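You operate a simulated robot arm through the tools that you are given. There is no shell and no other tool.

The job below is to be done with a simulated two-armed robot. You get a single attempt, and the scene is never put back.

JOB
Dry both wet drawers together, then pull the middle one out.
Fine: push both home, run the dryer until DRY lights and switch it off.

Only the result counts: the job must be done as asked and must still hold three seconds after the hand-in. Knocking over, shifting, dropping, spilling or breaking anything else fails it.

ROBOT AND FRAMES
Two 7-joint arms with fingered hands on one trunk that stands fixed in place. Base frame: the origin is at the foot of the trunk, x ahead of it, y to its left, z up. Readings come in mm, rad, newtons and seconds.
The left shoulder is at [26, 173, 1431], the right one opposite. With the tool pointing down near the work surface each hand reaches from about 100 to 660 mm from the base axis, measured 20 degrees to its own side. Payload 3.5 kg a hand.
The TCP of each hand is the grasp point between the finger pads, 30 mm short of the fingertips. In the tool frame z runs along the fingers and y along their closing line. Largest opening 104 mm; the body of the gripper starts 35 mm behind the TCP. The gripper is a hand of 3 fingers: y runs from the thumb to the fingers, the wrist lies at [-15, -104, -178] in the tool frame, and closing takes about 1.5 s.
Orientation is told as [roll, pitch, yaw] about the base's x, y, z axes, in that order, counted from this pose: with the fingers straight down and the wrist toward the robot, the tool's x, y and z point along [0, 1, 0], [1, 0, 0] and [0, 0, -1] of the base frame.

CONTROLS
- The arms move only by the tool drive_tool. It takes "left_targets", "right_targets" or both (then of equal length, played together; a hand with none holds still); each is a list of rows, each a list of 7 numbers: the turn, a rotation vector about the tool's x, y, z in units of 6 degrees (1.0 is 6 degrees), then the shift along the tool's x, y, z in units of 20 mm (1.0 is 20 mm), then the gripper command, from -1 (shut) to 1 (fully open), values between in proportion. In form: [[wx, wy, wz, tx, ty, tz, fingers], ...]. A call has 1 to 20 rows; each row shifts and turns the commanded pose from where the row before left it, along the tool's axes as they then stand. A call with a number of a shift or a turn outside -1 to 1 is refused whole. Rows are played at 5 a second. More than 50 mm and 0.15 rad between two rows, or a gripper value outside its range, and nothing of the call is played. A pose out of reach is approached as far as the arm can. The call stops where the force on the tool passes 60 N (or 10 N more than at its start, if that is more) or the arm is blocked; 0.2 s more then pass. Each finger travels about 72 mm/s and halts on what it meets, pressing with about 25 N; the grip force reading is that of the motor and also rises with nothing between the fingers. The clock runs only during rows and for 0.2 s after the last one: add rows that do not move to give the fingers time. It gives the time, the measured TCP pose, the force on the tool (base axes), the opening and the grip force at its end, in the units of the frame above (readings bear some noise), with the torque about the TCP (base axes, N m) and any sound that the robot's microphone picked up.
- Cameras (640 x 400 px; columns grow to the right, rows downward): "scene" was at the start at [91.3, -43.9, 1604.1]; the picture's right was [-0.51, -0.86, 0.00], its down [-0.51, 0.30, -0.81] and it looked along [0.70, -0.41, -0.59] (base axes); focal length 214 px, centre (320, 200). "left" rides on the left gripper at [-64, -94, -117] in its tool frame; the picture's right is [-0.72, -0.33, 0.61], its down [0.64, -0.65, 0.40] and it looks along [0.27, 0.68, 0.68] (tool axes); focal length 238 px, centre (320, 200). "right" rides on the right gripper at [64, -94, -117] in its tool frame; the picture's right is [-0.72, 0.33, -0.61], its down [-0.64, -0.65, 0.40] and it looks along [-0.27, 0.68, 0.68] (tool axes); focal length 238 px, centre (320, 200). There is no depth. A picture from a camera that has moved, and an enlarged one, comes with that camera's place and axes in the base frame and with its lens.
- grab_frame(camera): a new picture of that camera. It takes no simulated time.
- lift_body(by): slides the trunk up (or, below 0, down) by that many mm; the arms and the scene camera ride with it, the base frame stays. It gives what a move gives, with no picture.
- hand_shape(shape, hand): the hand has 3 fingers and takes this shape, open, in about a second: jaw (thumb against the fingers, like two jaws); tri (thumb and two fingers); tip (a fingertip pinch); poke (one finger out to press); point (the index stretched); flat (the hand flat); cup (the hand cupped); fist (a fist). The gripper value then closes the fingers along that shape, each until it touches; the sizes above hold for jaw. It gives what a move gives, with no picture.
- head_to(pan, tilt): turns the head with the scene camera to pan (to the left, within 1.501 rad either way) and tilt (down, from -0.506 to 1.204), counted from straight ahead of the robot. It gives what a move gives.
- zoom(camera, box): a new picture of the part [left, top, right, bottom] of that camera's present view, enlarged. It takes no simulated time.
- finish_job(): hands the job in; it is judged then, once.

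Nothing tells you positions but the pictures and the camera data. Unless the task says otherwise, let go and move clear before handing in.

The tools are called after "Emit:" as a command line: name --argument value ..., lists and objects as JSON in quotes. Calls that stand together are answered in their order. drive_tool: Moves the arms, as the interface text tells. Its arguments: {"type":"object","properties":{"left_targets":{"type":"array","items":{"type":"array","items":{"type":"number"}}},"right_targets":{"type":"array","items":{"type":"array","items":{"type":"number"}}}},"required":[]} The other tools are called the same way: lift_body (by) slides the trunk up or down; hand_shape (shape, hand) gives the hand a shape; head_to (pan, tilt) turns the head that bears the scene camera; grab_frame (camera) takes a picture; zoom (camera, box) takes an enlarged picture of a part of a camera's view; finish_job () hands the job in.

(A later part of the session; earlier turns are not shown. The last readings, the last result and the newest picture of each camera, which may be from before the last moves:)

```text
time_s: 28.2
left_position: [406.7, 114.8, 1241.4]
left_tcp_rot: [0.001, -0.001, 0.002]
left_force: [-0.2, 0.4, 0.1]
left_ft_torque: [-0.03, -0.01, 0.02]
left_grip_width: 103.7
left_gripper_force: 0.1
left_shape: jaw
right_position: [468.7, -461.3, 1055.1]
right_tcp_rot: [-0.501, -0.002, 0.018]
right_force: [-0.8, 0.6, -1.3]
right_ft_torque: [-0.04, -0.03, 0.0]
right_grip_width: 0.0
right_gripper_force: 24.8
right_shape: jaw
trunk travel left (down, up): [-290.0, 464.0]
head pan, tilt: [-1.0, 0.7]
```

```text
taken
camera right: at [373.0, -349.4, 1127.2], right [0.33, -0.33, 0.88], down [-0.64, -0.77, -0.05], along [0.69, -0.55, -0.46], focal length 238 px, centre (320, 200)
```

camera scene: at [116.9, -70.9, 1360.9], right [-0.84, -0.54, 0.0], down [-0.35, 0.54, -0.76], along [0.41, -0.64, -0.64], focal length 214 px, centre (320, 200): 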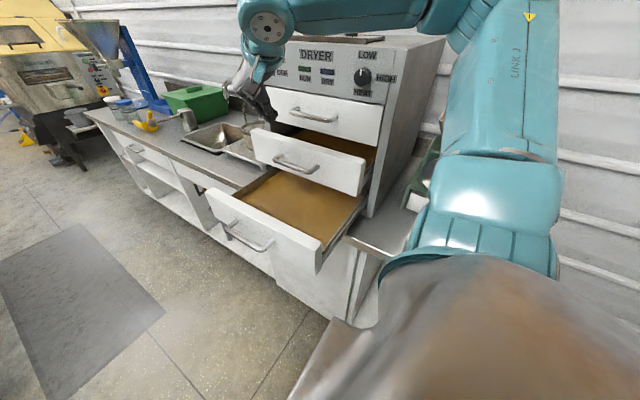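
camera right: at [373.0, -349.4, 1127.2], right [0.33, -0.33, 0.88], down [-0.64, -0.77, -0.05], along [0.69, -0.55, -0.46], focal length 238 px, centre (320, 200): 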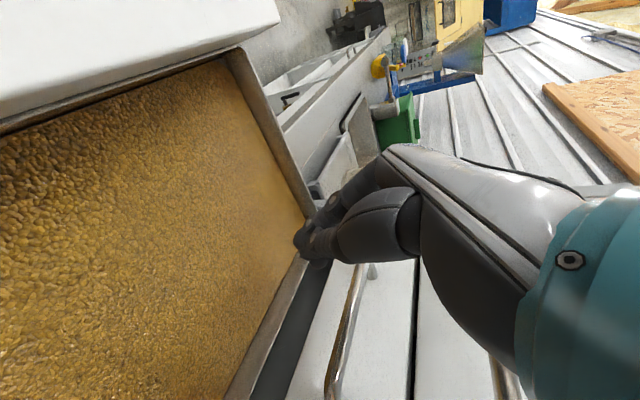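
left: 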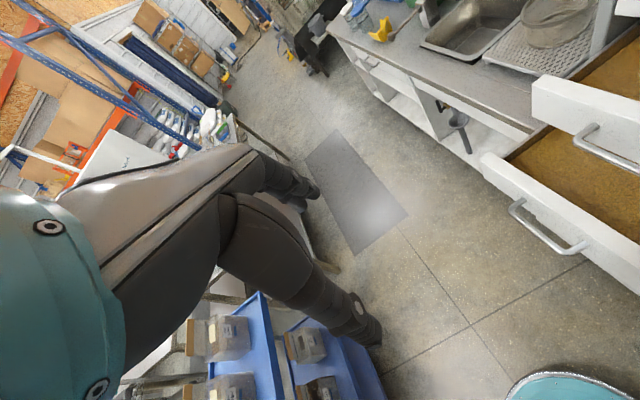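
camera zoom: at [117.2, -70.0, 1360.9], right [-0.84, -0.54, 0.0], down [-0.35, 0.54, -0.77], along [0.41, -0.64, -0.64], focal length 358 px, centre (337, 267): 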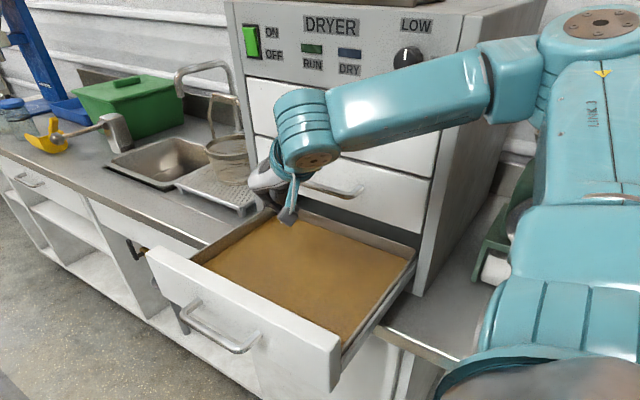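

The middle drawer stays closed. I'll rise slightly, move out past the bottom drawer's front, and come down in front of its bar.

Emit:
drive_tool --right_targets '[[0, 0, 0, 0.08, 0, -0.9, -1], [0, 0, 0, 0.08, 0, -0.9, -1], [0, 0, 0, 0.863, 0, -0.471, -1], [0, 0, 0, 0.863, 0, -0.471, -1], [0, 0, 0, 0.863, 0, -0.471, -1], [0, 0, 0, 0.863, 0, -0.471, -1], [0, 0, 0, 0.863, 0, -0.471, -1], [0, 0, 0, 0.863, 0, -0.471, -1], [0, 0, 0, 0.863, 0, -0.471, -1], [0, 0, 0, 0.863, 0, -0.471, -1], [0, 0, 0, 0.863, 0, -0.471, -1], [0, 0, 0, 0.863, 0, -0.471, -1], [0, 0, 0, 0.863, 0, -0.471, -1], [0, 0, 0, 0.863, 0, -0.471, -1]]'

Emit:
grab_frame --camera "scene"

Emit:
grab_frame --camera "right"

```text
time_s: 31.2
left_position: [407.3, 113.5, 1240.3]
left_tcp_rot: [0.003, 0.001, 0.0]
left_force: [0.7, -0.2, -0.4]
left_ft_torque: [-0.03, 0.01, 0.0]
left_grip_width: 103.8
left_gripper_force: 0.0
left_shape: jaw
right_position: [462.7, -207.0, 1084.7]
right_tcp_rot: [-0.5, 0.001, 0.015]
right_force: [0.7, 0.7, 0.8]
right_ft_torque: [-0.03, 0.03, -0.03]
right_grip_width: 0.1
right_gripper_force: 24.8
right_shape: jaw
trunk travel left (down, up): [-290.0, 464.0]
head pan, tilt: [-1.0, 0.7]
```

```text
taken
camera scene: at [117.7, -70.8, 1360.8], right [-0.84, -0.54, 0.0], down [-0.35, 0.54, -0.76], along [0.41, -0.64, -0.64], focal length 214 px, centre (320, 200)
```

scene: 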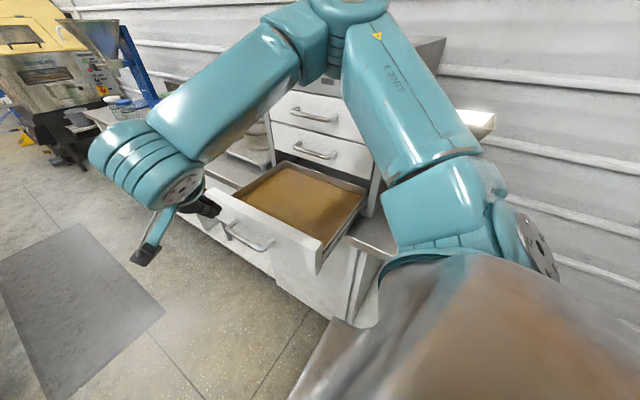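

```text
taken
camera right: at [367.4, -95.9, 1156.6], right [0.33, -0.33, 0.88], down [-0.64, -0.77, -0.05], along [0.69, -0.55, -0.47], focal length 238 px, centre (320, 200)
```

right: 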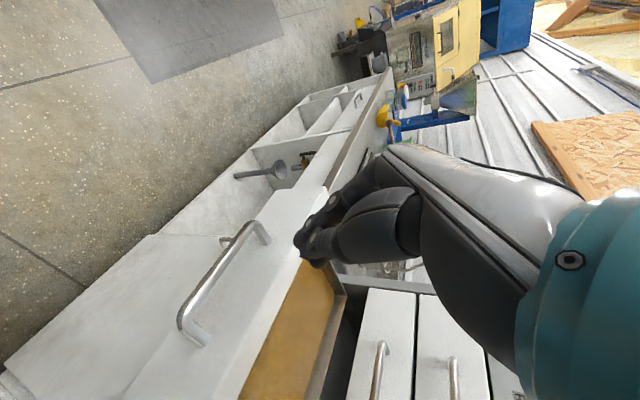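

Emit:
drive_tool --right_targets '[[0, 0, 0, 0.525, 0, 0.812, -1], [0, 0, 0, 0.525, 0, 0.812, -1], [0, 0, 0, 0.525, 0, 0.812, -1], [0, 0, 0, 0.525, 0, 0.812, -1], [0, 0, 0, 0.525, 0, 0.812, -1], [0, 0, 0, 0.525, 0, 0.812, -1], [0, 0, 0, 0.525, 0, 0.812, -1]]'

Emit:
grab_frame --camera "right"

Emit:
grab_frame --camera "scene"

```text
time_s: 32.8
left_position: [407.8, 112.9, 1242.1]
left_tcp_rot: [0.001, 0.001, 0.0]
left_force: [-0.1, 0.7, -0.6]
left_ft_torque: [0.01, -0.01, -0.02]
left_grip_width: 103.7
left_gripper_force: 0.0
left_shape: jaw
right_position: [460.0, -210.5, 956.4]
right_tcp_rot: [-0.499, -0.003, 0.018]
right_force: [0.0, 0.3, 0.9]
right_ft_torque: [-0.01, 0.0, 0.02]
right_grip_width: 0.0
right_gripper_force: 25.2
right_shape: jaw
right hand out of reach, approached as far as the arm can: row 7
trunk travel left (down, up): [-290.0, 464.0]
head pan, tilt: [-1.0, 0.7]
```

```text
taken
camera right: at [364.2, -97.6, 1029.3], right [0.33, -0.33, 0.88], down [-0.64, -0.77, -0.05], along [0.69, -0.55, -0.47], focal length 238 px, centre (320, 200)
```

right: 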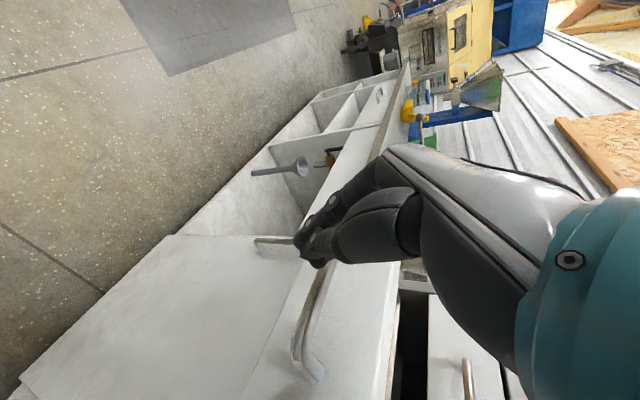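

```text
taken
camera scene: at [117.2, -70.9, 1360.9], right [-0.84, -0.54, 0.0], down [-0.35, 0.54, -0.76], along [0.41, -0.64, -0.64], focal length 214 px, centre (320, 200)
```

scene: 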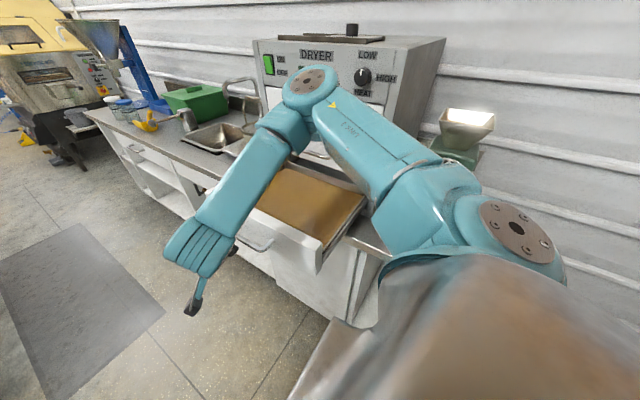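

The bottom bar measures z ≈ 937, so my fingertips would only just catch it. I'll lower the trunk 15 mm for a firmer contact before pushing.

Emit:
lift_body --by -15

Emit:
drive_tool --right_targets '[[0, 0, 0, -0.6, 0.2, 0.33, -1], [0, 0, 0, -0.8776, 0.2, 0.479, -1], [0, 0, 0, -0.8776, 0, 0.479, -1], [0, 0, 0, -0.8776, 0, 0.479, -1]]'

Emit:
grab_frame --camera "right"

Emit:
grab_frame --camera "scene"

```text
time_s: 33.4
left_position: [405.1, 115.1, 1227.8]
left_tcp_rot: [0.001, 0.001, 0.0]
left_force: [-0.8, -0.5, 0.5]
left_ft_torque: [0.02, -0.01, -0.05]
left_grip_width: 103.5
left_gripper_force: 0.1
left_shape: jaw
right_position: [462.0, -209.9, 942.6]
right_tcp_rot: [-0.501, -0.004, 0.018]
right_force: [1.0, -1.1, -0.2]
right_ft_torque: [-0.03, 0.0, -0.01]
right_grip_width: 0.0
right_gripper_force: 25.0
right_shape: jaw
trunk travel left (down, up): [-275.0, 479.0]
head pan, tilt: [-1.0, 0.7]
```

```text
time_s: 34.4
left_position: [406.8, 113.3, 1226.2]
left_tcp_rot: [0.002, 0.0, 0.001]
left_force: [1.0, 0.1, 0.2]
left_ft_torque: [0.02, 0.02, 0.01]
left_grip_width: 103.5
left_gripper_force: 0.1
left_shape: jaw
right_position: [469.7, -282.3, 941.3]
right_tcp_rot: [-0.5, -0.002, 0.017]
right_force: [-0.6, 0.0, 0.0]
right_ft_torque: [0.0, 0.04, -0.02]
right_grip_width: 0.0
right_gripper_force: 24.9
right_shape: jaw
trunk travel left (down, up): [-275.0, 479.0]
head pan, tilt: [-1.0, 0.7]
```

```text
taken
camera right: at [373.9, -169.9, 1014.0], right [0.33, -0.33, 0.88], down [-0.64, -0.77, -0.05], along [0.69, -0.55, -0.47], focal length 238 px, centre (320, 200)
```

right: 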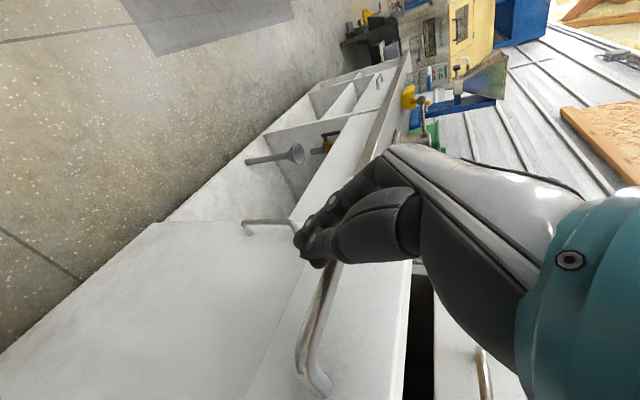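

```text
taken
camera scene: at [122.9, -71.1, 1345.6], right [-0.84, -0.54, 0.0], down [-0.35, 0.54, -0.76], along [0.41, -0.64, -0.64], focal length 214 px, centre (320, 200)
```

scene: 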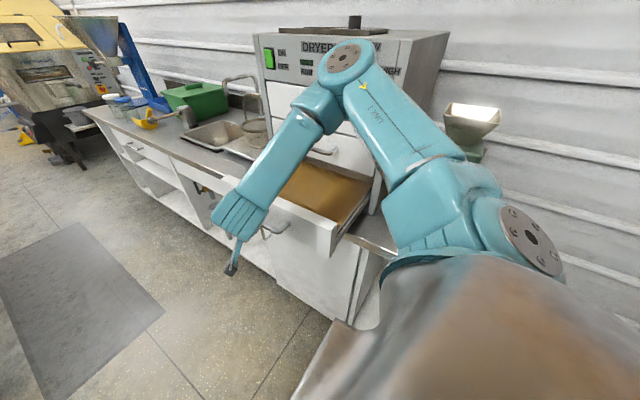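

The bottom drawer is sliding in. I'll continue, checking partway.

Emit:
drive_tool --right_targets '[[0, 0, 0, -0.8776, 0, 0.479, -1], [0, 0, 0, -0.8776, 0, 0.479, -1], [0, 0, 0, -0.8776, 0, 0.479, -1], [0, 0, 0, -0.8776, 0, 0.479, -1], [0, 0, 0, -0.8776, 0, 0.479, -1], [0, 0, 0, -0.8776, 0, 0.479, -1], [0, 0, 0, -0.8776, 0, 0.479, -1], [0, 0, 0, -0.8776, 0, 0.479, -1]]'

Emit:
grab_frame --camera "right"

Emit:
grab_frame --camera "scene"

```text
time_s: 36.2
left_position: [407.4, 114.9, 1227.6]
left_tcp_rot: [0.002, -0.001, 0.0]
left_force: [-0.3, -0.8, -0.7]
left_ft_torque: [0.04, -0.01, 0.0]
left_grip_width: 103.5
left_gripper_force: 0.0
left_shape: jaw
right_position: [472.7, -445.2, 942.3]
right_tcp_rot: [-0.501, -0.001, 0.018]
right_force: [-0.6, -0.4, -1.1]
right_ft_torque: [0.01, -0.02, 0.03]
right_grip_width: 0.0
right_gripper_force: 25.0
right_shape: jaw
trunk travel left (down, up): [-275.0, 479.0]
head pan, tilt: [-1.0, 0.7]
```

```text
taken
camera right: at [376.6, -334.4, 1014.3], right [0.33, -0.33, 0.88], down [-0.64, -0.77, -0.05], along [0.69, -0.55, -0.46], focal length 238 px, centre (320, 200)
```

right: 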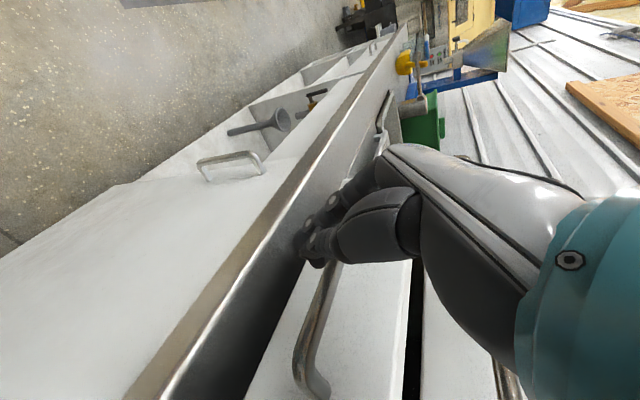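

```text
taken
camera scene: at [122.8, -71.0, 1345.6], right [-0.84, -0.54, 0.0], down [-0.35, 0.54, -0.76], along [0.41, -0.64, -0.64], focal length 214 px, centre (320, 200)
```

scene: 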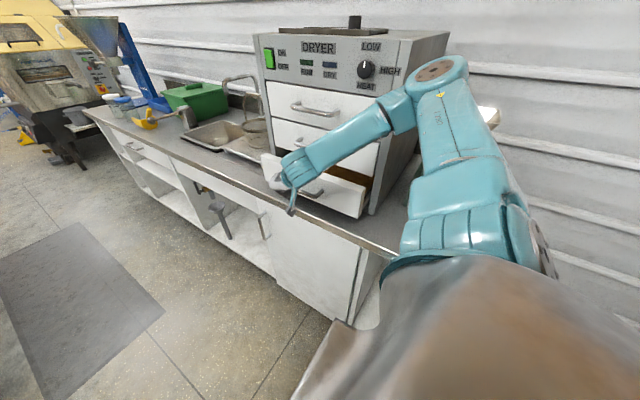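

Emit:
drive_tool --right_targets '[[0, 0, 0, -0.8776, 0, 0.479, -1], [0, 0, 0, -0.8776, 0, 0.479, -1], [0, 0, 0, -0.8776, 0, 0.479, -1], [0, 0, 0, -0.5, 0, 0.27, -1], [0, 0, 0, -0.4, 0, 0.22, -1], [0, 0, 0, -0.3, 0, 0.164, -1], [0, 0, 0, -0.3, 0, 0.164, -1], [0, 0, 0, -0.3, 0, 0.164, -1], [0, 0, 0, -0.3, 0, 0.164, -1]]'

Emit:
grab_frame --camera "right"

Emit:
grab_frame --camera "scene"

```text
time_s: 38.2
left_position: [405.9, 116.1, 1227.7]
left_tcp_rot: [0.0, -0.001, 0.001]
left_force: [0.1, -0.9, 0.4]
left_ft_torque: [0.04, -0.03, -0.01]
left_grip_width: 103.5
left_gripper_force: 0.0
left_shape: jaw
right_position: [475.7, -531.5, 941.8]
right_tcp_rot: [-0.465, -0.01, 0.045]
right_force: [-1.6, 28.1, 3.5]
right_ft_torque: [0.08, -0.03, 0.19]
right_grip_width: 0.0
right_gripper_force: 24.5
right_shape: jaw
trunk travel left (down, up): [-275.0, 479.0]
head pan, tilt: [-1.0, 0.7]
stopped in row 9 (right hand): the force on the tool passed its limit at 64 N (the readings are from after the stop); the commanded pose is now the measured one
```

```text
taken
camera right: at [376.1, -425.1, 1017.1], right [0.33, -0.35, 0.87], down [-0.62, -0.78, -0.08], along [0.71, -0.51, -0.48], focal length 238 px, centre (320, 200)
```

right: 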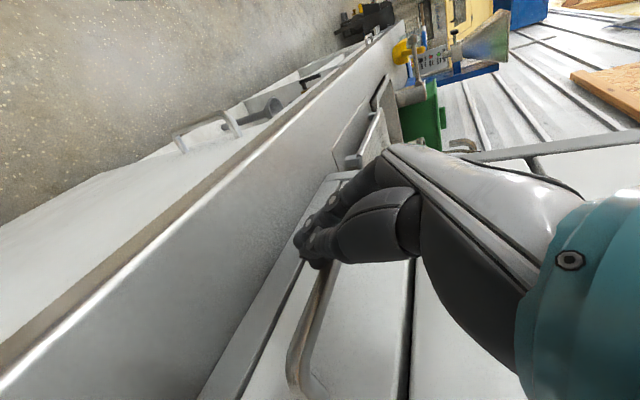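

```text
taken
camera scene: at [121.2, -69.6, 1346.1], right [-0.84, -0.54, 0.0], down [-0.35, 0.54, -0.77], along [0.41, -0.64, -0.64], focal length 214 px, centre (320, 200)
```

scene: 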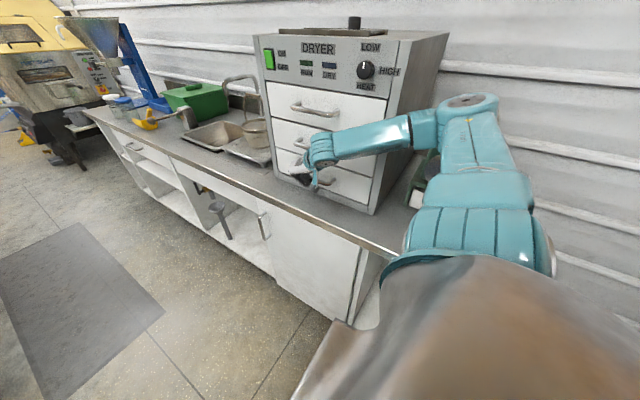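

Both drawers are home; the bottom one stopped hard at 64 N and is flush. I'll retreat straight back and verify, then take precise views of the switch.

Emit:
drive_tool --right_targets '[[0, 0, 0, 0.447, 0, -0.224, -1], [0, 0, 0, 0.894, 0, -0.448, -1], [0, 0, 0, 0.894, 0, -0.448, -1], [0, 0, 0, 0.894, 0, -0.448, -1], [0, 0, 0, 0.894, 0, -0.448, -1], [0, 0, 0, 0.894, 0, -0.448, -1], [0, 0, 0, 0.447, 0, -0.85, -1], [0, 0, 0, 0, 0, -1, -1], [0, 0, 0, 0, 0, -1, -1], [0, 0, 0, 0, 0, -1, -1], [0, 0, 0, 0, 0, -1, -1]]'

Emit:
grab_frame --camera "right"

Emit:
grab_frame --camera "scene"

Emit:
zoom --camera "scene" --box '[255, 30, 335, 80]'

```text
time_s: 40.6
left_position: [406.0, 116.0, 1226.9]
left_tcp_rot: [0.0, 0.0, 0.002]
left_force: [-0.6, -0.9, 0.0]
left_ft_torque: [0.02, 0.02, -0.02]
left_grip_width: 103.4
left_gripper_force: 0.1
left_shape: jaw
right_position: [468.1, -373.4, 1020.8]
right_tcp_rot: [-0.478, -0.004, 0.035]
right_force: [0.0, 0.3, -0.2]
right_ft_torque: [0.04, 0.01, 0.01]
right_grip_width: 0.2
right_gripper_force: 24.9
right_shape: jaw
trunk travel left (down, up): [-275.0, 479.0]
head pan, tilt: [-1.0, 0.7]
```

```text
taken
camera right: at [370.0, -264.6, 1095.0], right [0.34, -0.35, 0.88], down [-0.63, -0.78, -0.07], along [0.7, -0.53, -0.48], focal length 238 px, centre (320, 200)
```

right: 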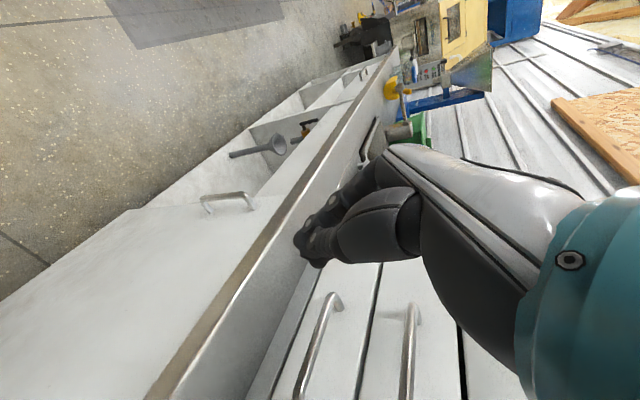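

```text
taken
camera scene: at [122.9, -70.5, 1345.7], right [-0.84, -0.54, 0.0], down [-0.35, 0.54, -0.77], along [0.41, -0.64, -0.64], focal length 214 px, centre (320, 200)
```

scene: 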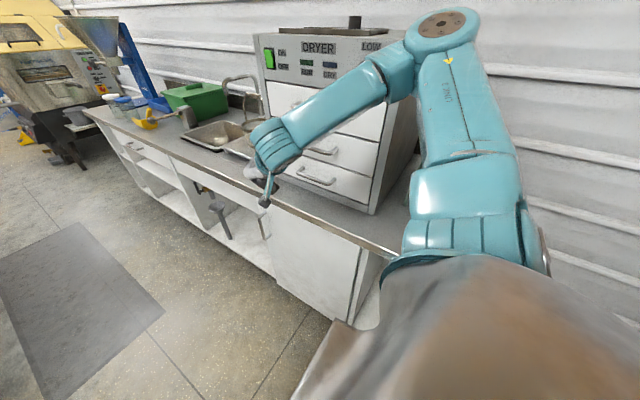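

```text
8.00 times, centred on (295, 55) of scene
camera zoom: at [122.9, -70.5, 1345.7], right [-0.84, -0.54, 0.0], down [-0.35, 0.54, -0.77], along [0.41, -0.64, -0.64], focal length 1716 px, centre (520, 1360)
```

zoom: 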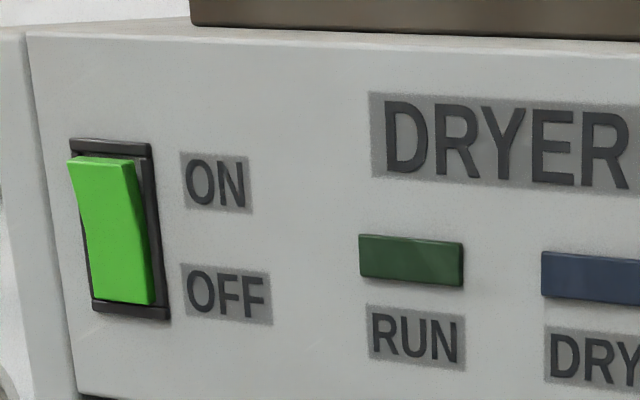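

Both drawers are shut, and two viewpoints put the switch centre at about [627, -597, 1262]. The rocker's top sticks out, so it's OFF. I'll give the right hand the poke shape and see where the finger ends up.

Emit:
hand_shape --hand "right" --shape "poke"

Emit:
grab_frame --camera "right"

Emit:
zoom --camera "scene" --box '[210, 90, 370, 230]'

```text
time_s: 41.5
left_position: [407.2, 115.7, 1226.8]
left_tcp_rot: [0.001, -0.001, 0.0]
left_force: [-0.1, -1.0, -0.1]
left_ft_torque: [0.02, 0.01, 0.01]
left_grip_width: 103.3
left_gripper_force: 0.1
left_shape: jaw
right_position: [468.8, -373.1, 1019.9]
right_tcp_rot: [-0.477, -0.003, 0.036]
right_force: [0.0, 0.5, 0.6]
right_ft_torque: [-0.01, 0.03, -0.01]
right_grip_width: 0.0
right_gripper_force: 0.0
right_shape: poke
trunk travel left (down, up): [-275.0, 479.0]
head pan, tilt: [-1.0, 0.7]
```

```text
taken
camera right: at [370.2, -265.0, 1094.6], right [0.34, -0.35, 0.88], down [-0.63, -0.78, -0.07], along [0.7, -0.52, -0.48], focal length 238 px, centre (320, 200)
```

right: 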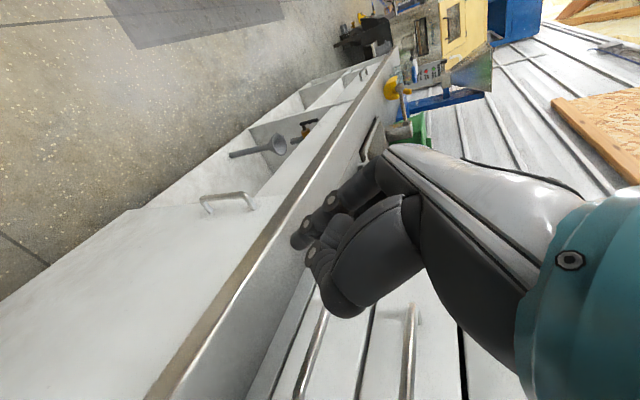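

```text
2.86 times, centred on (290, 160) of scene
camera zoom: at [123.0, -70.8, 1345.6], right [-0.84, -0.54, 0.0], down [-0.35, 0.54, -0.76], along [0.41, -0.64, -0.64], focal length 613 px, centre (406, 314)
```

zoom: 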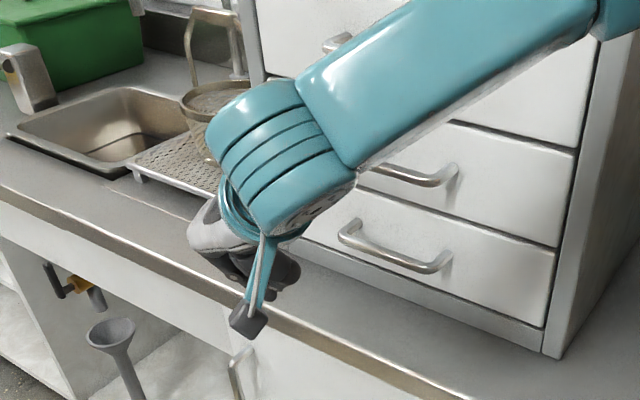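

Emit:
zoom --camera "right" --box '[240, 130, 440, 330]'

```text
2.00 times, centred on (340, 230) of right
camera zoom: at [370.2, -265.0, 1094.6], right [0.34, -0.35, 0.88], down [-0.63, -0.78, -0.07], along [0.7, -0.52, -0.48], focal length 477 px, centre (280, 140)
```

zoom: 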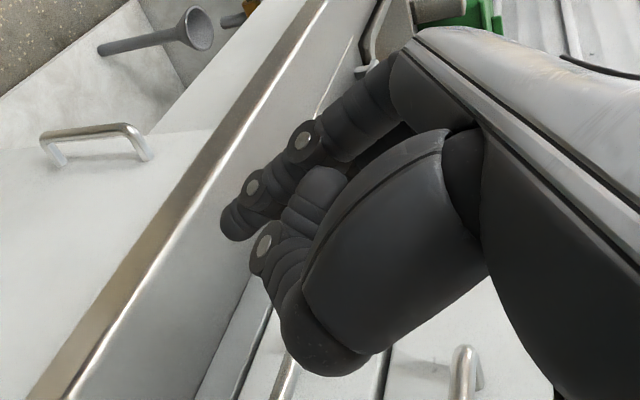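

The poke fingertip sits close to the tool axis, about 30 mm past the TCP. I'll raise the trunk for reach and a better camera angle, move toward the switch, and rotate the finger to point straight at the panel.

Emit:
lift_body --by 150

Emit:
drive_tool --right_targets '[[0, 0, 0, -0.675, 0.82, -0.39, -1], [0, 0, 0, -0.675, 0.82, -0.39, -1], [0, 0, 0, -0.675, 0.82, -0.39, -1], [0, 0, 0, -0.675, 0.82, -0.39, -1], [0, 0, 0, -0.675, 0.82, -0.39, -1], [0, 0, 0, -0.675, 0.82, -0.39, -1], [0, 0, 0, -0.675, 0.82, -0.39, -1], [0, 0, 0, -0.675, 0.82, -0.39, -1]]'

Emit:
grab_frame --camera "scene"

```text
time_s: 43.2
left_position: [407.6, 114.6, 1376.6]
left_tcp_rot: [0.003, 0.001, -0.001]
left_force: [-0.9, 1.1, -0.4]
left_ft_torque: [-0.01, 0.0, 0.0]
left_grip_width: 103.8
left_gripper_force: 0.2
left_shape: jaw
right_position: [469.1, -375.5, 1169.9]
right_tcp_rot: [-0.476, -0.001, 0.034]
right_force: [-1.0, 0.4, -1.0]
right_ft_torque: [0.0, -0.01, 0.0]
right_grip_width: 0.1
right_gripper_force: 0.1
right_shape: poke
trunk travel left (down, up): [-425.0, 329.0]
head pan, tilt: [-1.0, 0.7]
```

```text
time_s: 45.0
left_position: [407.0, 114.3, 1375.8]
left_tcp_rot: [0.004, -0.001, 0.002]
left_force: [0.8, -0.5, -0.1]
left_ft_torque: [0.02, 0.0, 0.01]
left_grip_width: 103.6
left_gripper_force: 0.0
left_shape: jaw
right_position: [604.5, -436.3, 1274.8]
right_tcp_rot: [-0.477, -0.004, 0.037]
right_force: [0.4, -0.6, 0.5]
right_ft_torque: [0.0, 0.0, 0.0]
right_grip_width: 0.2
right_gripper_force: 0.1
right_shape: poke
trunk travel left (down, up): [-425.0, 329.0]
head pan, tilt: [-1.0, 0.7]
```

```text
taken
camera scene: at [77.6, -70.8, 1497.4], right [-0.84, -0.54, 0.0], down [-0.35, 0.54, -0.76], along [0.41, -0.64, -0.64], focal length 214 px, centre (320, 200)
```

scene: 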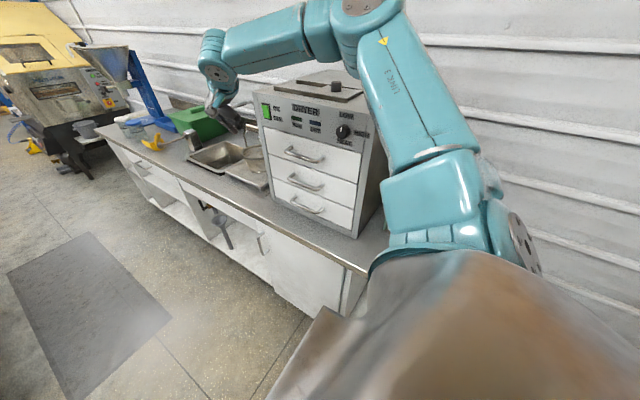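

The drawers are all flush, and the lamps are in clear view of the scene camera. I'll rotate the finger to point straight at the panel.

Emit:
drive_tool --right_targets '[[0, -0.95, 0, 0, 0, 0, -1], [0, -0.95, 0, 0, 0, 0, -1], [0, -0.95, 0, 0, 0, 0, -1], [0, -0.95, 0, 0, 0, 0, -1], [0, -0.95, 0, 0, 0, 0, -1], [0, -0.95, 0, 0, 0, 0, -1], [0, -0.95, 0, 0, 0, 0, -1], [0, -0.95, 0, 0, 0, 0, -1], [0, -0.95, 0, 0, 0, 0, -1], [0, -0.95, 0, 0, 0, 0, -1], [0, -0.95, 0, 0, 0, 0, -1]]'

Emit:
grab_frame --camera "right"

Emit:
grab_frame --camera "scene"

```text
time_s: 47.4
left_position: [407.4, 115.1, 1376.0]
left_tcp_rot: [0.0, 0.0, -0.001]
left_force: [0.0, 0.8, 0.5]
left_ft_torque: [-0.03, 0.02, -0.01]
left_grip_width: 103.5
left_gripper_force: 0.1
left_shape: jaw
right_position: [601.1, -437.5, 1276.4]
right_tcp_rot: [-1.569, -0.003, 0.036]
right_force: [-0.5, -0.6, -0.9]
right_ft_torque: [-0.02, 0.0, 0.0]
right_grip_width: 0.0
right_gripper_force: 0.1
right_shape: poke
trunk travel left (down, up): [-425.0, 329.0]
head pan, tilt: [-1.0, 0.7]
```

```text
taken
camera right: at [504.3, -323.1, 1212.1], right [0.3, 0.62, 0.72], down [-0.64, -0.43, 0.64], along [0.71, -0.65, 0.27], focal length 238 px, centre (320, 200)
```

right: 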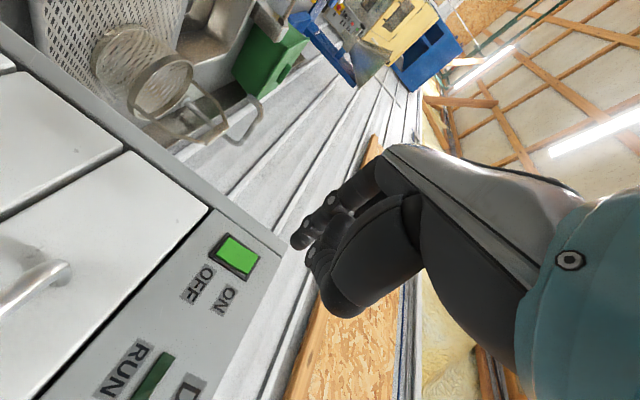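

```text
taken
camera scene: at [77.4, -70.9, 1497.5], right [-0.84, -0.54, 0.0], down [-0.35, 0.54, -0.76], along [0.41, -0.64, -0.64], focal length 214 px, centre (320, 200)
```

scene: 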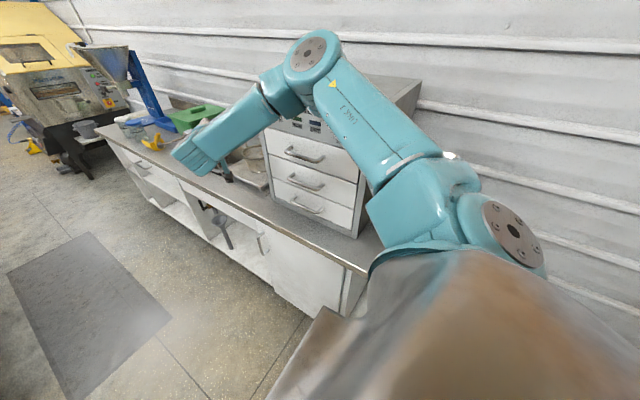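

The right camera independently puts the switch at about [629, -597, 1260], which agrees. I'll approach the upper (ON) half of the rocker and stop short of contact.

Emit:
drive_tool --right_targets '[[0, 0, 0, -0.02, 0.14, 0.83, -1], [0, 0, 0, -0.02, 0.14, 0.83, -1], [0, 0, 0, -0.02, 0.14, 0.83, -1], [0, 0, 0, -0.02, 0.14, 0.83, -1], [0, 0, 0, -0.02, 0.14, 0.83, -1], [0, 0, 0, -0.02, 0.14, 0.83, -1]]'

Emit:
grab_frame --camera "right"

Emit:
zoom --camera "scene" --box '[220, 60, 380, 160]'

```text
time_s: 48.8
left_position: [407.2, 114.6, 1376.3]
left_tcp_rot: [0.002, 0.001, 0.001]
left_force: [0.1, -0.7, 0.0]
left_ft_torque: [0.03, -0.02, 0.0]
left_grip_width: 103.6
left_gripper_force: 0.1
left_shape: jaw
right_position: [621.1, -535.5, 1279.3]
right_tcp_rot: [-1.569, -0.004, 0.037]
right_force: [0.4, -0.7, 0.2]
right_ft_torque: [0.02, -0.01, -0.02]
right_grip_width: 0.2
right_gripper_force: 0.0
right_shape: poke
trunk travel left (down, up): [-425.0, 329.0]
head pan, tilt: [-1.0, 0.7]
```

```text
taken
camera right: at [524.2, -420.7, 1215.4], right [0.3, 0.62, 0.72], down [-0.64, -0.43, 0.64], along [0.71, -0.65, 0.27], focal length 238 px, centre (320, 200)
```

right: 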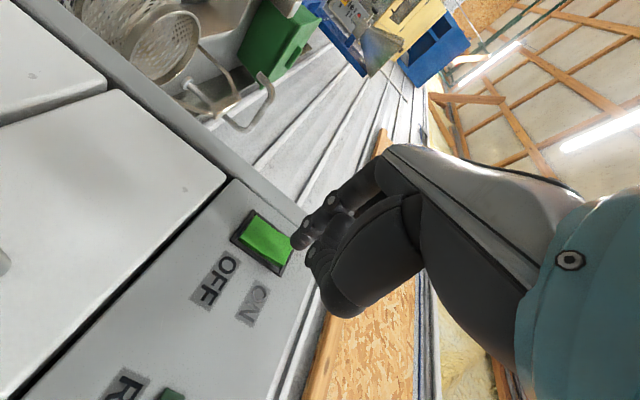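

```text
4.00 times, centred on (300, 110) of scene
camera zoom: at [77.2, -71.2, 1497.5], right [-0.84, -0.54, 0.0], down [-0.35, 0.54, -0.76], along [0.41, -0.64, -0.64], focal length 858 px, centre (400, 560)
```

zoom: 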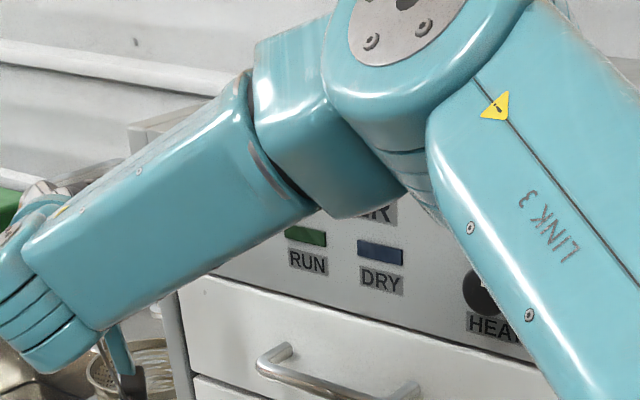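

Emit:
zoom --camera "right" --box '[220, 180, 340, 280]'

```text
4.00 times, centred on (280, 230) of right
camera zoom: at [524.2, -420.7, 1215.4], right [0.3, 0.62, 0.72], down [-0.64, -0.43, 0.64], along [0.71, -0.65, 0.27], focal length 953 px, centre (480, 80)
```

zoom: 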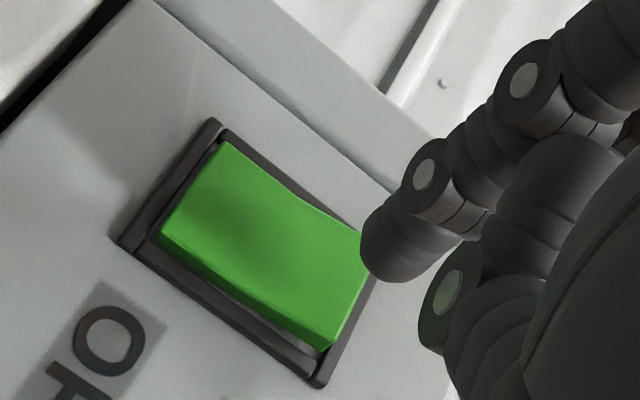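

The tip lines up with the ON half of the rocker, whose ON end is at z ≈ 1278. I'll drop 3 mm and press gently.

Emit:
drive_tool --right_targets '[[0, 0, 0, 0.15, 0, 0.4, -1], [0, 0, 0, 0, 0, 0.25, -1], [0, 0, 0, 0, 0, 0.2, -1], [0, 0, 0, 0, 0, 0.2, -1], [0, 0, 0, 0, 0, 0.2, -1], [0, 0, 0, 0, 0, 0.2, -1]]'

Emit:
zoom --camera "right" --box '[220, 180, 340, 280]'

Emit:
zoom --camera "scene" --box '[220, 60, 380, 160]'

```text
time_s: 50.2
left_position: [406.5, 116.8, 1375.2]
left_tcp_rot: [0.0, -0.001, -0.001]
left_force: [0.1, -0.3, 0.8]
left_ft_torque: [-0.01, -0.03, 0.01]
left_grip_width: 103.9
left_gripper_force: 0.1
left_shape: jaw
right_position: [623.5, -562.6, 1276.5]
right_tcp_rot: [-1.57, -0.004, 0.039]
right_force: [1.1, 8.1, -0.2]
right_ft_torque: [0.16, -0.01, 0.04]
right_grip_width: 0.0
right_gripper_force: 0.0
right_shape: poke
trunk travel left (down, up): [-425.0, 329.0]
head pan, tilt: [-1.0, 0.7]
```

```text
4.00 times, centred on (280, 230) of right
camera zoom: at [525.1, -448.0, 1212.4], right [0.3, 0.63, 0.72], down [-0.64, -0.43, 0.64], along [0.71, -0.65, 0.27], focal length 953 px, centre (480, 80)
```

zoom: 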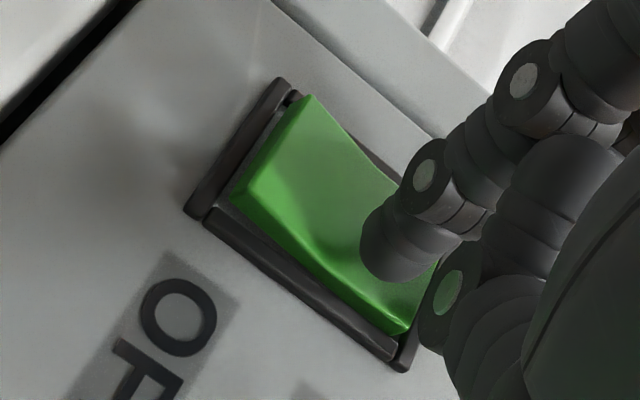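

```text
4.00 times, centred on (300, 110) of scene
camera zoom: at [77.1, -68.8, 1497.6], right [-0.84, -0.54, 0.0], down [-0.35, 0.54, -0.77], along [0.41, -0.64, -0.64], focal length 858 px, centre (400, 560)
```

zoom: 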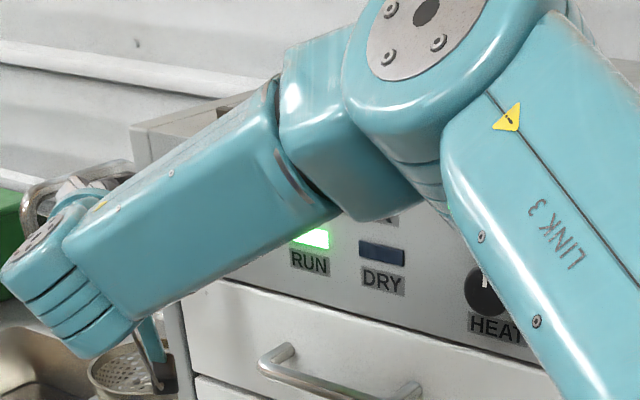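

The RUN lamp is lit and the rocker has flipped to ON. I'll back off a little, move down in front of the OFF half, and wait there watching the DRY lamp.

Emit:
drive_tool --right_targets '[[0, 0, 0, 0, 0, -0.8, -1], [0, 0, 0, 0, 0, -0.8, -1], [0, 0, 0, 0.65, 0.05, 0, -1], [0, 0, 0, 0.65, 0.05, 0, -1], [0, 0, 0, 0, 0, 0, -1], [0, 0, 0, 0, 0, 0, -1], [0, 0, 0, 0, 0, 0, -1], [0, 0, 0, 0, 0, 0, -1], [0, 0, 0, 0, 0, 0, -1], [0, 0, 0, 0, 0, 0, -1]]'

Emit:
zoom --camera "right" --box '[200, 160, 360, 290]'

Emit:
zoom --camera "scene" --box '[220, 60, 380, 160]'

```text
time_s: 52.4
left_position: [407.4, 115.7, 1375.9]
left_tcp_rot: [0.002, 0.0, 0.0]
left_force: [-1.0, -0.3, -0.7]
left_ft_torque: [-0.02, -0.02, 0.01]
left_grip_width: 103.5
left_gripper_force: 0.0
left_shape: jaw
right_position: [623.5, -535.2, 1249.3]
right_tcp_rot: [-1.571, -0.003, 0.035]
right_force: [0.3, 0.8, -0.4]
right_ft_torque: [0.02, 0.0, 0.01]
right_grip_width: 0.0
right_gripper_force: 0.1
right_shape: poke
trunk travel left (down, up): [-425.0, 329.0]
head pan, tilt: [-1.0, 0.7]
```

```text
3.08 times, centred on (280, 225) of right
camera zoom: at [525.4, -419.6, 1185.6], right [0.3, 0.62, 0.72], down [-0.64, -0.43, 0.64], along [0.71, -0.65, 0.27], focal length 733 px, centre (443, 123)
```

zoom: 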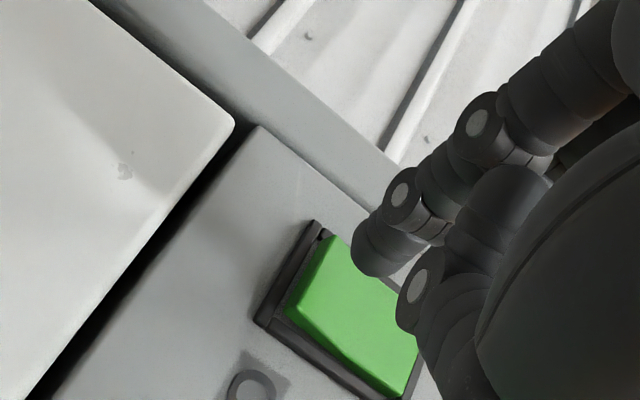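

```text
4.00 times, centred on (300, 110) of scene
camera zoom: at [77.2, -70.8, 1497.5], right [-0.84, -0.54, 0.0], down [-0.35, 0.54, -0.76], along [0.41, -0.64, -0.64], focal length 858 px, centre (400, 560)
```

zoom: 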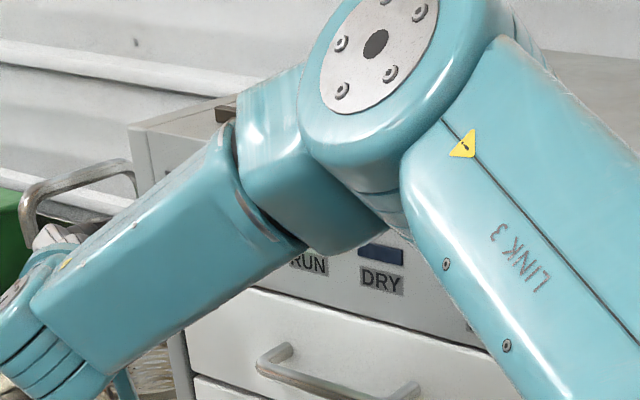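

The DRY lamp is visible and still dark. I'll wait in place and keep checking.

Emit:
drive_tool --right_targets '[[0, 0, 0, 0, 0, 0, -1], [0, 0, 0, 0, 0, 0, -1], [0, 0, 0, 0, 0, 0, -1], [0, 0, 0, 0, 0, 0, -1], [0, 0, 0, 0, 0, 0, -1], [0, 0, 0, 0, 0, 0, -1], [0, 0, 0, 0, 0, 0, -1], [0, 0, 0, 0, 0, 0, -1], [0, 0, 0, 0, 0, 0, -1], [0, 0, 0, 0, 0, 0, -1], [0, 0, 0, 0, 0, 0, -1], [0, 0, 0, 0, 0, 0, -1], [0, 0, 0, 0, 0, 0, -1], [0, 0, 0, 0, 0, 0, -1], [0, 0, 0, 0, 0, 0, -1]]'

Emit:
zoom --camera "scene" --box '[220, 60, 380, 160]'

```text
time_s: 55.6
left_position: [406.2, 113.4, 1376.1]
left_tcp_rot: [0.003, 0.0, 0.0]
left_force: [0.5, -0.4, -0.3]
left_ft_torque: [0.01, -0.02, 0.03]
left_grip_width: 103.7
left_gripper_force: 0.2
left_shape: jaw
right_position: [623.2, -534.3, 1250.3]
right_tcp_rot: [-1.571, -0.002, 0.035]
right_force: [-0.7, -0.5, 0.2]
right_ft_torque: [-0.04, -0.02, 0.01]
right_grip_width: 0.0
right_gripper_force: 0.1
right_shape: poke
trunk travel left (down, up): [-425.0, 329.0]
head pan, tilt: [-1.0, 0.7]
```

```text
4.00 times, centred on (300, 110) of scene
camera zoom: at [77.2, -70.8, 1497.5], right [-0.84, -0.54, 0.0], down [-0.35, 0.54, -0.76], along [0.41, -0.64, -0.64], focal length 858 px, centre (400, 560)
```

zoom: 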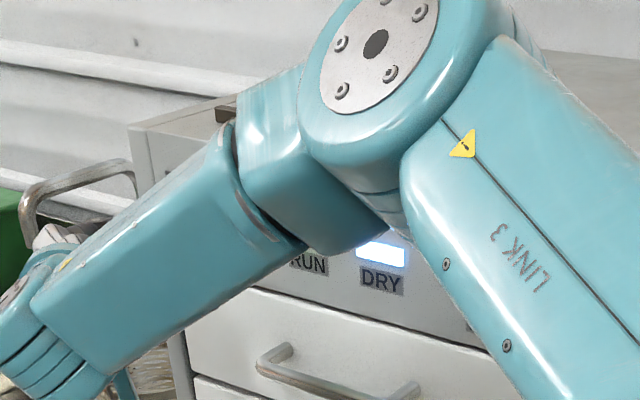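

The DRY lamp is lit. I'll press the OFF half now, raising 4 mm so the tip isn't right at the rocker's edge.

Emit:
drive_tool --right_targets '[[0, 0, 0, -0.2, 0, 0.4, -1], [0, 0, 0, 0, 0, 0.25, -1], [0, 0, 0, 0, 0, 0.2, -1], [0, 0, 0, 0, 0, 0.2, -1], [0, 0, 0, 0, 0, 0.2, -1], [0, 0, 0, 0, 0, 0.2, -1]]'

Emit:
zoom --camera "right" --box '[200, 160, 360, 290]'

Emit:
zoom --camera "scene" --box '[220, 60, 380, 160]'

```text
time_s: 57.0
left_position: [407.9, 116.6, 1376.3]
left_tcp_rot: [0.0, 0.0, 0.0]
left_force: [-0.5, 0.2, -0.2]
left_ft_torque: [-0.03, 0.02, 0.0]
left_grip_width: 103.9
left_gripper_force: 0.1
left_shape: jaw
right_position: [626.2, -561.4, 1253.9]
right_tcp_rot: [-1.568, -0.002, 0.04]
right_force: [0.6, 5.6, -1.8]
right_ft_torque: [0.04, 0.0, 0.01]
right_grip_width: 0.1
right_gripper_force: 0.1
right_shape: poke
trunk travel left (down, up): [-425.0, 329.0]
head pan, tilt: [-1.0, 0.7]
```

```text
3.08 times, centred on (280, 225) of right
camera zoom: at [528.3, -446.3, 1189.9], right [0.3, 0.62, 0.72], down [-0.64, -0.43, 0.64], along [0.71, -0.65, 0.27], focal length 733 px, centre (443, 123)
```

zoom: 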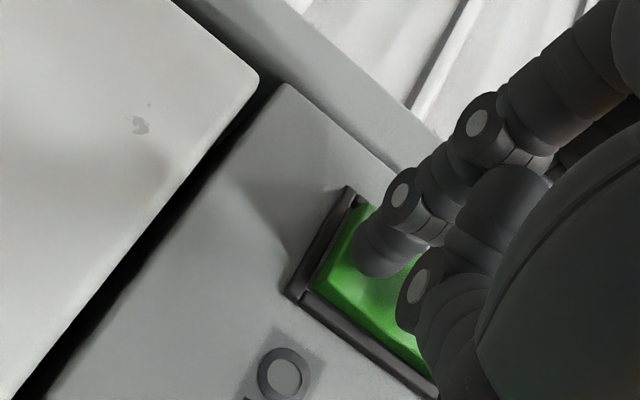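

```text
4.00 times, centred on (300, 110) of scene
camera zoom: at [77.3, -69.7, 1497.5], right [-0.84, -0.54, 0.0], down [-0.35, 0.54, -0.77], along [0.41, -0.64, -0.64], focal length 858 px, centre (400, 560)
```

zoom: 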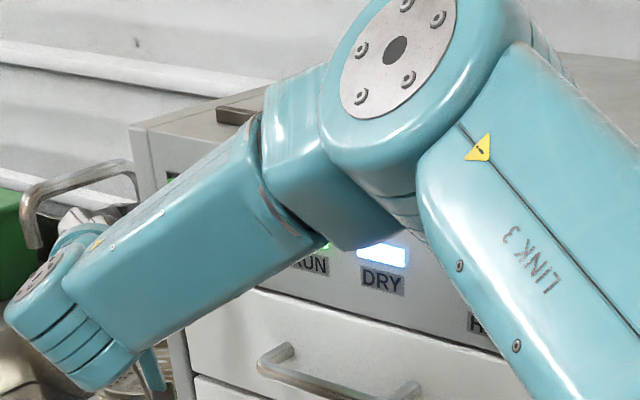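

RUN still looks lit, so the rocker hasn't tipped over yet. I'll press further.

Emit:
drive_tool --right_targets '[[0, 0, 0, 0, 0, 0.2, -1], [0, 0, 0, 0, 0, 0.2, -1], [0, 0, 0, 0, 0, 0.2, -1]]'

Emit:
zoom --camera "right" --box '[200, 160, 360, 290]'

Emit:
zoom --camera "scene" --box '[220, 60, 380, 160]'

```text
time_s: 57.8
left_position: [407.4, 122.2, 1375.3]
left_tcp_rot: [-0.006, 0.001, -0.001]
left_force: [-0.3, 0.8, 0.1]
left_ft_torque: [0.0, -0.02, 0.0]
left_grip_width: 103.7
left_gripper_force: 0.1
left_shape: jaw
right_position: [628.6, -561.9, 1254.3]
right_tcp_rot: [-1.57, 0.001, 0.049]
right_force: [-6.6, 44.6, -8.5]
right_ft_torque: [0.05, 0.01, -0.2]
right_grip_width: 0.1
right_gripper_force: 0.0
right_shape: poke
trunk travel left (down, up): [-425.0, 329.0]
head pan, tilt: [-1.0, 0.7]
```

```text
3.08 times, centred on (280, 225) of right
camera zoom: at [529.3, -448.6, 1190.9], right [0.3, 0.63, 0.72], down [-0.63, -0.44, 0.64], along [0.72, -0.64, 0.27], focal length 733 px, centre (443, 123)
```

zoom: 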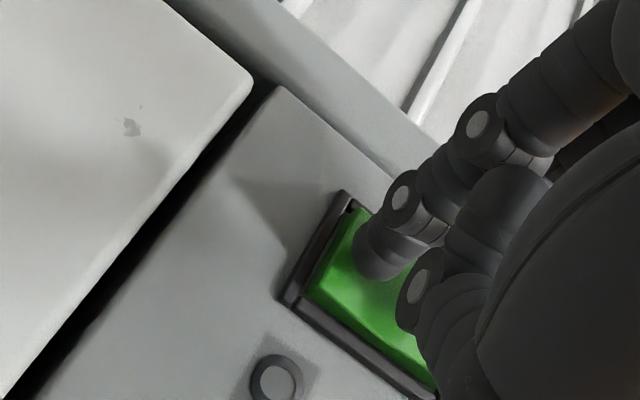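

```text
4.00 times, centred on (300, 110) of scene
camera zoom: at [77.0, -62.9, 1497.8], right [-0.84, -0.54, 0.0], down [-0.35, 0.54, -0.77], along [0.41, -0.65, -0.64], focal length 858 px, centre (400, 560)
```

zoom: 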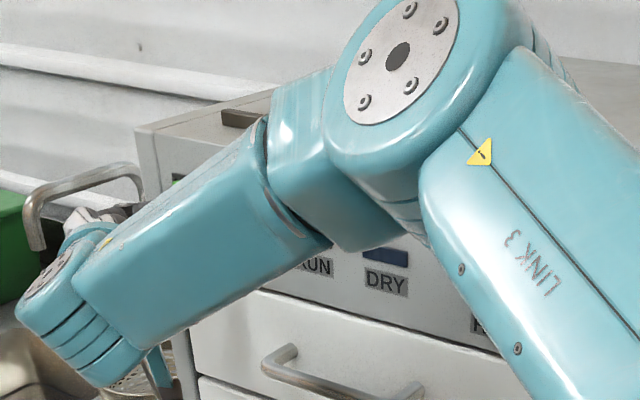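

Both lamps went dark, so the dryer is off. I'll retract straight back and check the rocker.

Emit:
drive_tool --right_targets '[[0, 0, 0, 0, 0, -0.5, -1], [0, 0, 0, 0, 0, -1, -1], [0, 0, 0, 0, 0, -1, -1], [0, 0, 0, 0, 0, -1, -1], [0, 0, 0, 0, 0, -1, -1], [0, 0, 0, 0, 0, -1, -1]]'

Emit:
grab_frame --camera "right"

Emit:
zoom --camera "scene" --box '[220, 60, 380, 160]'

```text
time_s: 59.2
left_position: [407.1, 114.5, 1377.0]
left_tcp_rot: [0.001, 0.0, 0.0]
left_force: [-0.1, 0.5, -0.2]
left_ft_torque: [0.01, -0.01, 0.02]
left_grip_width: 103.6
left_gripper_force: 0.0
left_shape: jaw
right_position: [622.1, -461.4, 1253.3]
right_tcp_rot: [-1.57, -0.004, 0.037]
right_force: [-0.1, -0.2, 0.2]
right_ft_torque: [-0.01, -0.01, 0.04]
right_grip_width: 0.0
right_gripper_force: 0.0
right_shape: poke
trunk travel left (down, up): [-425.0, 329.0]
head pan, tilt: [-1.0, 0.7]
```

```text
taken
camera right: at [524.8, -347.2, 1189.9], right [0.3, 0.62, 0.72], down [-0.64, -0.43, 0.64], along [0.71, -0.65, 0.27], focal length 238 px, centre (320, 200)
```

right: 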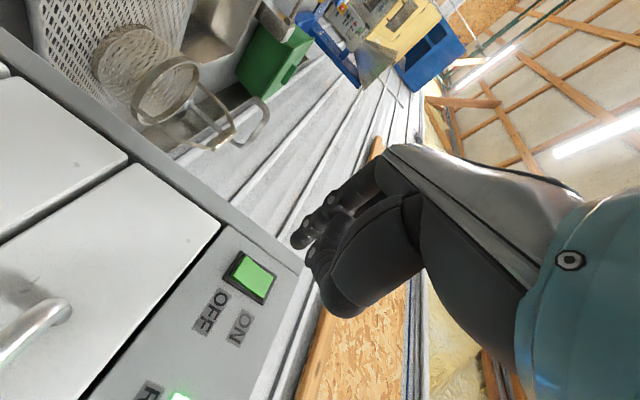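

```text
4.00 times, centred on (300, 110) of scene
camera zoom: at [77.2, -71.0, 1497.5], right [-0.84, -0.54, 0.0], down [-0.35, 0.54, -0.76], along [0.41, -0.64, -0.64], focal length 858 px, centre (400, 560)
```

zoom: 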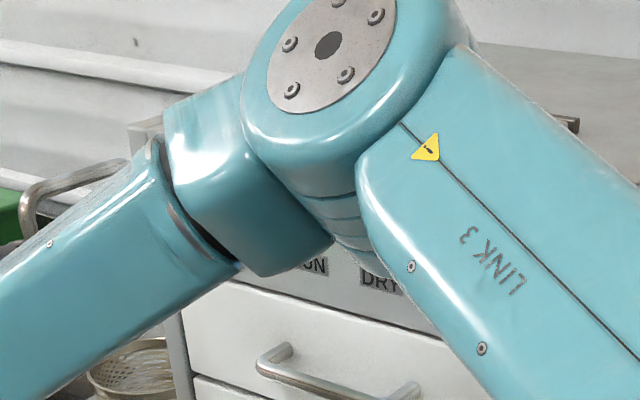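

The RUN lamp seems to be glowing again at the bottom of the right camera's view. I'll look more closely at the rocker and lamps.

Emit:
zoom --camera "right" --box '[140, 230, 320, 400]'

Emit:
zoom --camera "scene" --box '[280, 110, 340, 150]'

```text
2.35 times, centred on (230, 315) of right
camera zoom: at [524.8, -347.2, 1189.9], right [0.3, 0.62, 0.72], down [-0.64, -0.43, 0.64], along [0.71, -0.65, 0.27], focal length 561 px, centre (532, -71)
```

zoom: 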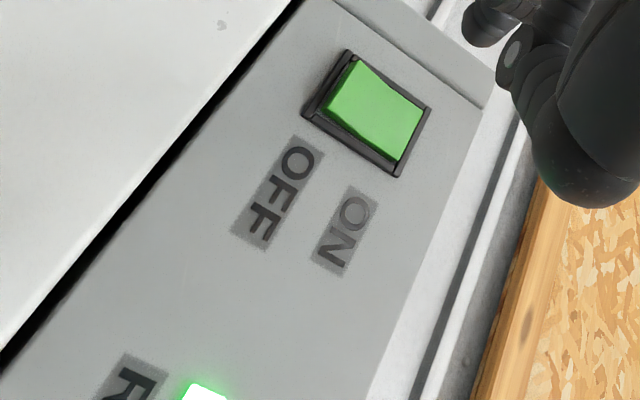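

```text
10.00 times, centred on (310, 130) of scene
camera zoom: at [77.2, -71.0, 1497.5], right [-0.84, -0.54, 0.0], down [-0.35, 0.54, -0.76], along [0.41, -0.64, -0.64], focal length 2145 px, centre (420, 900)
```

zoom: 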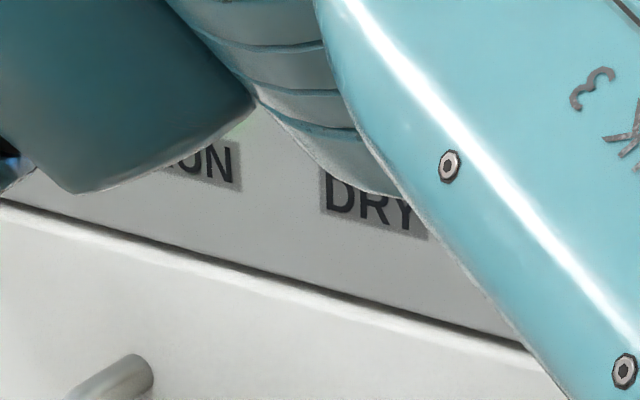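

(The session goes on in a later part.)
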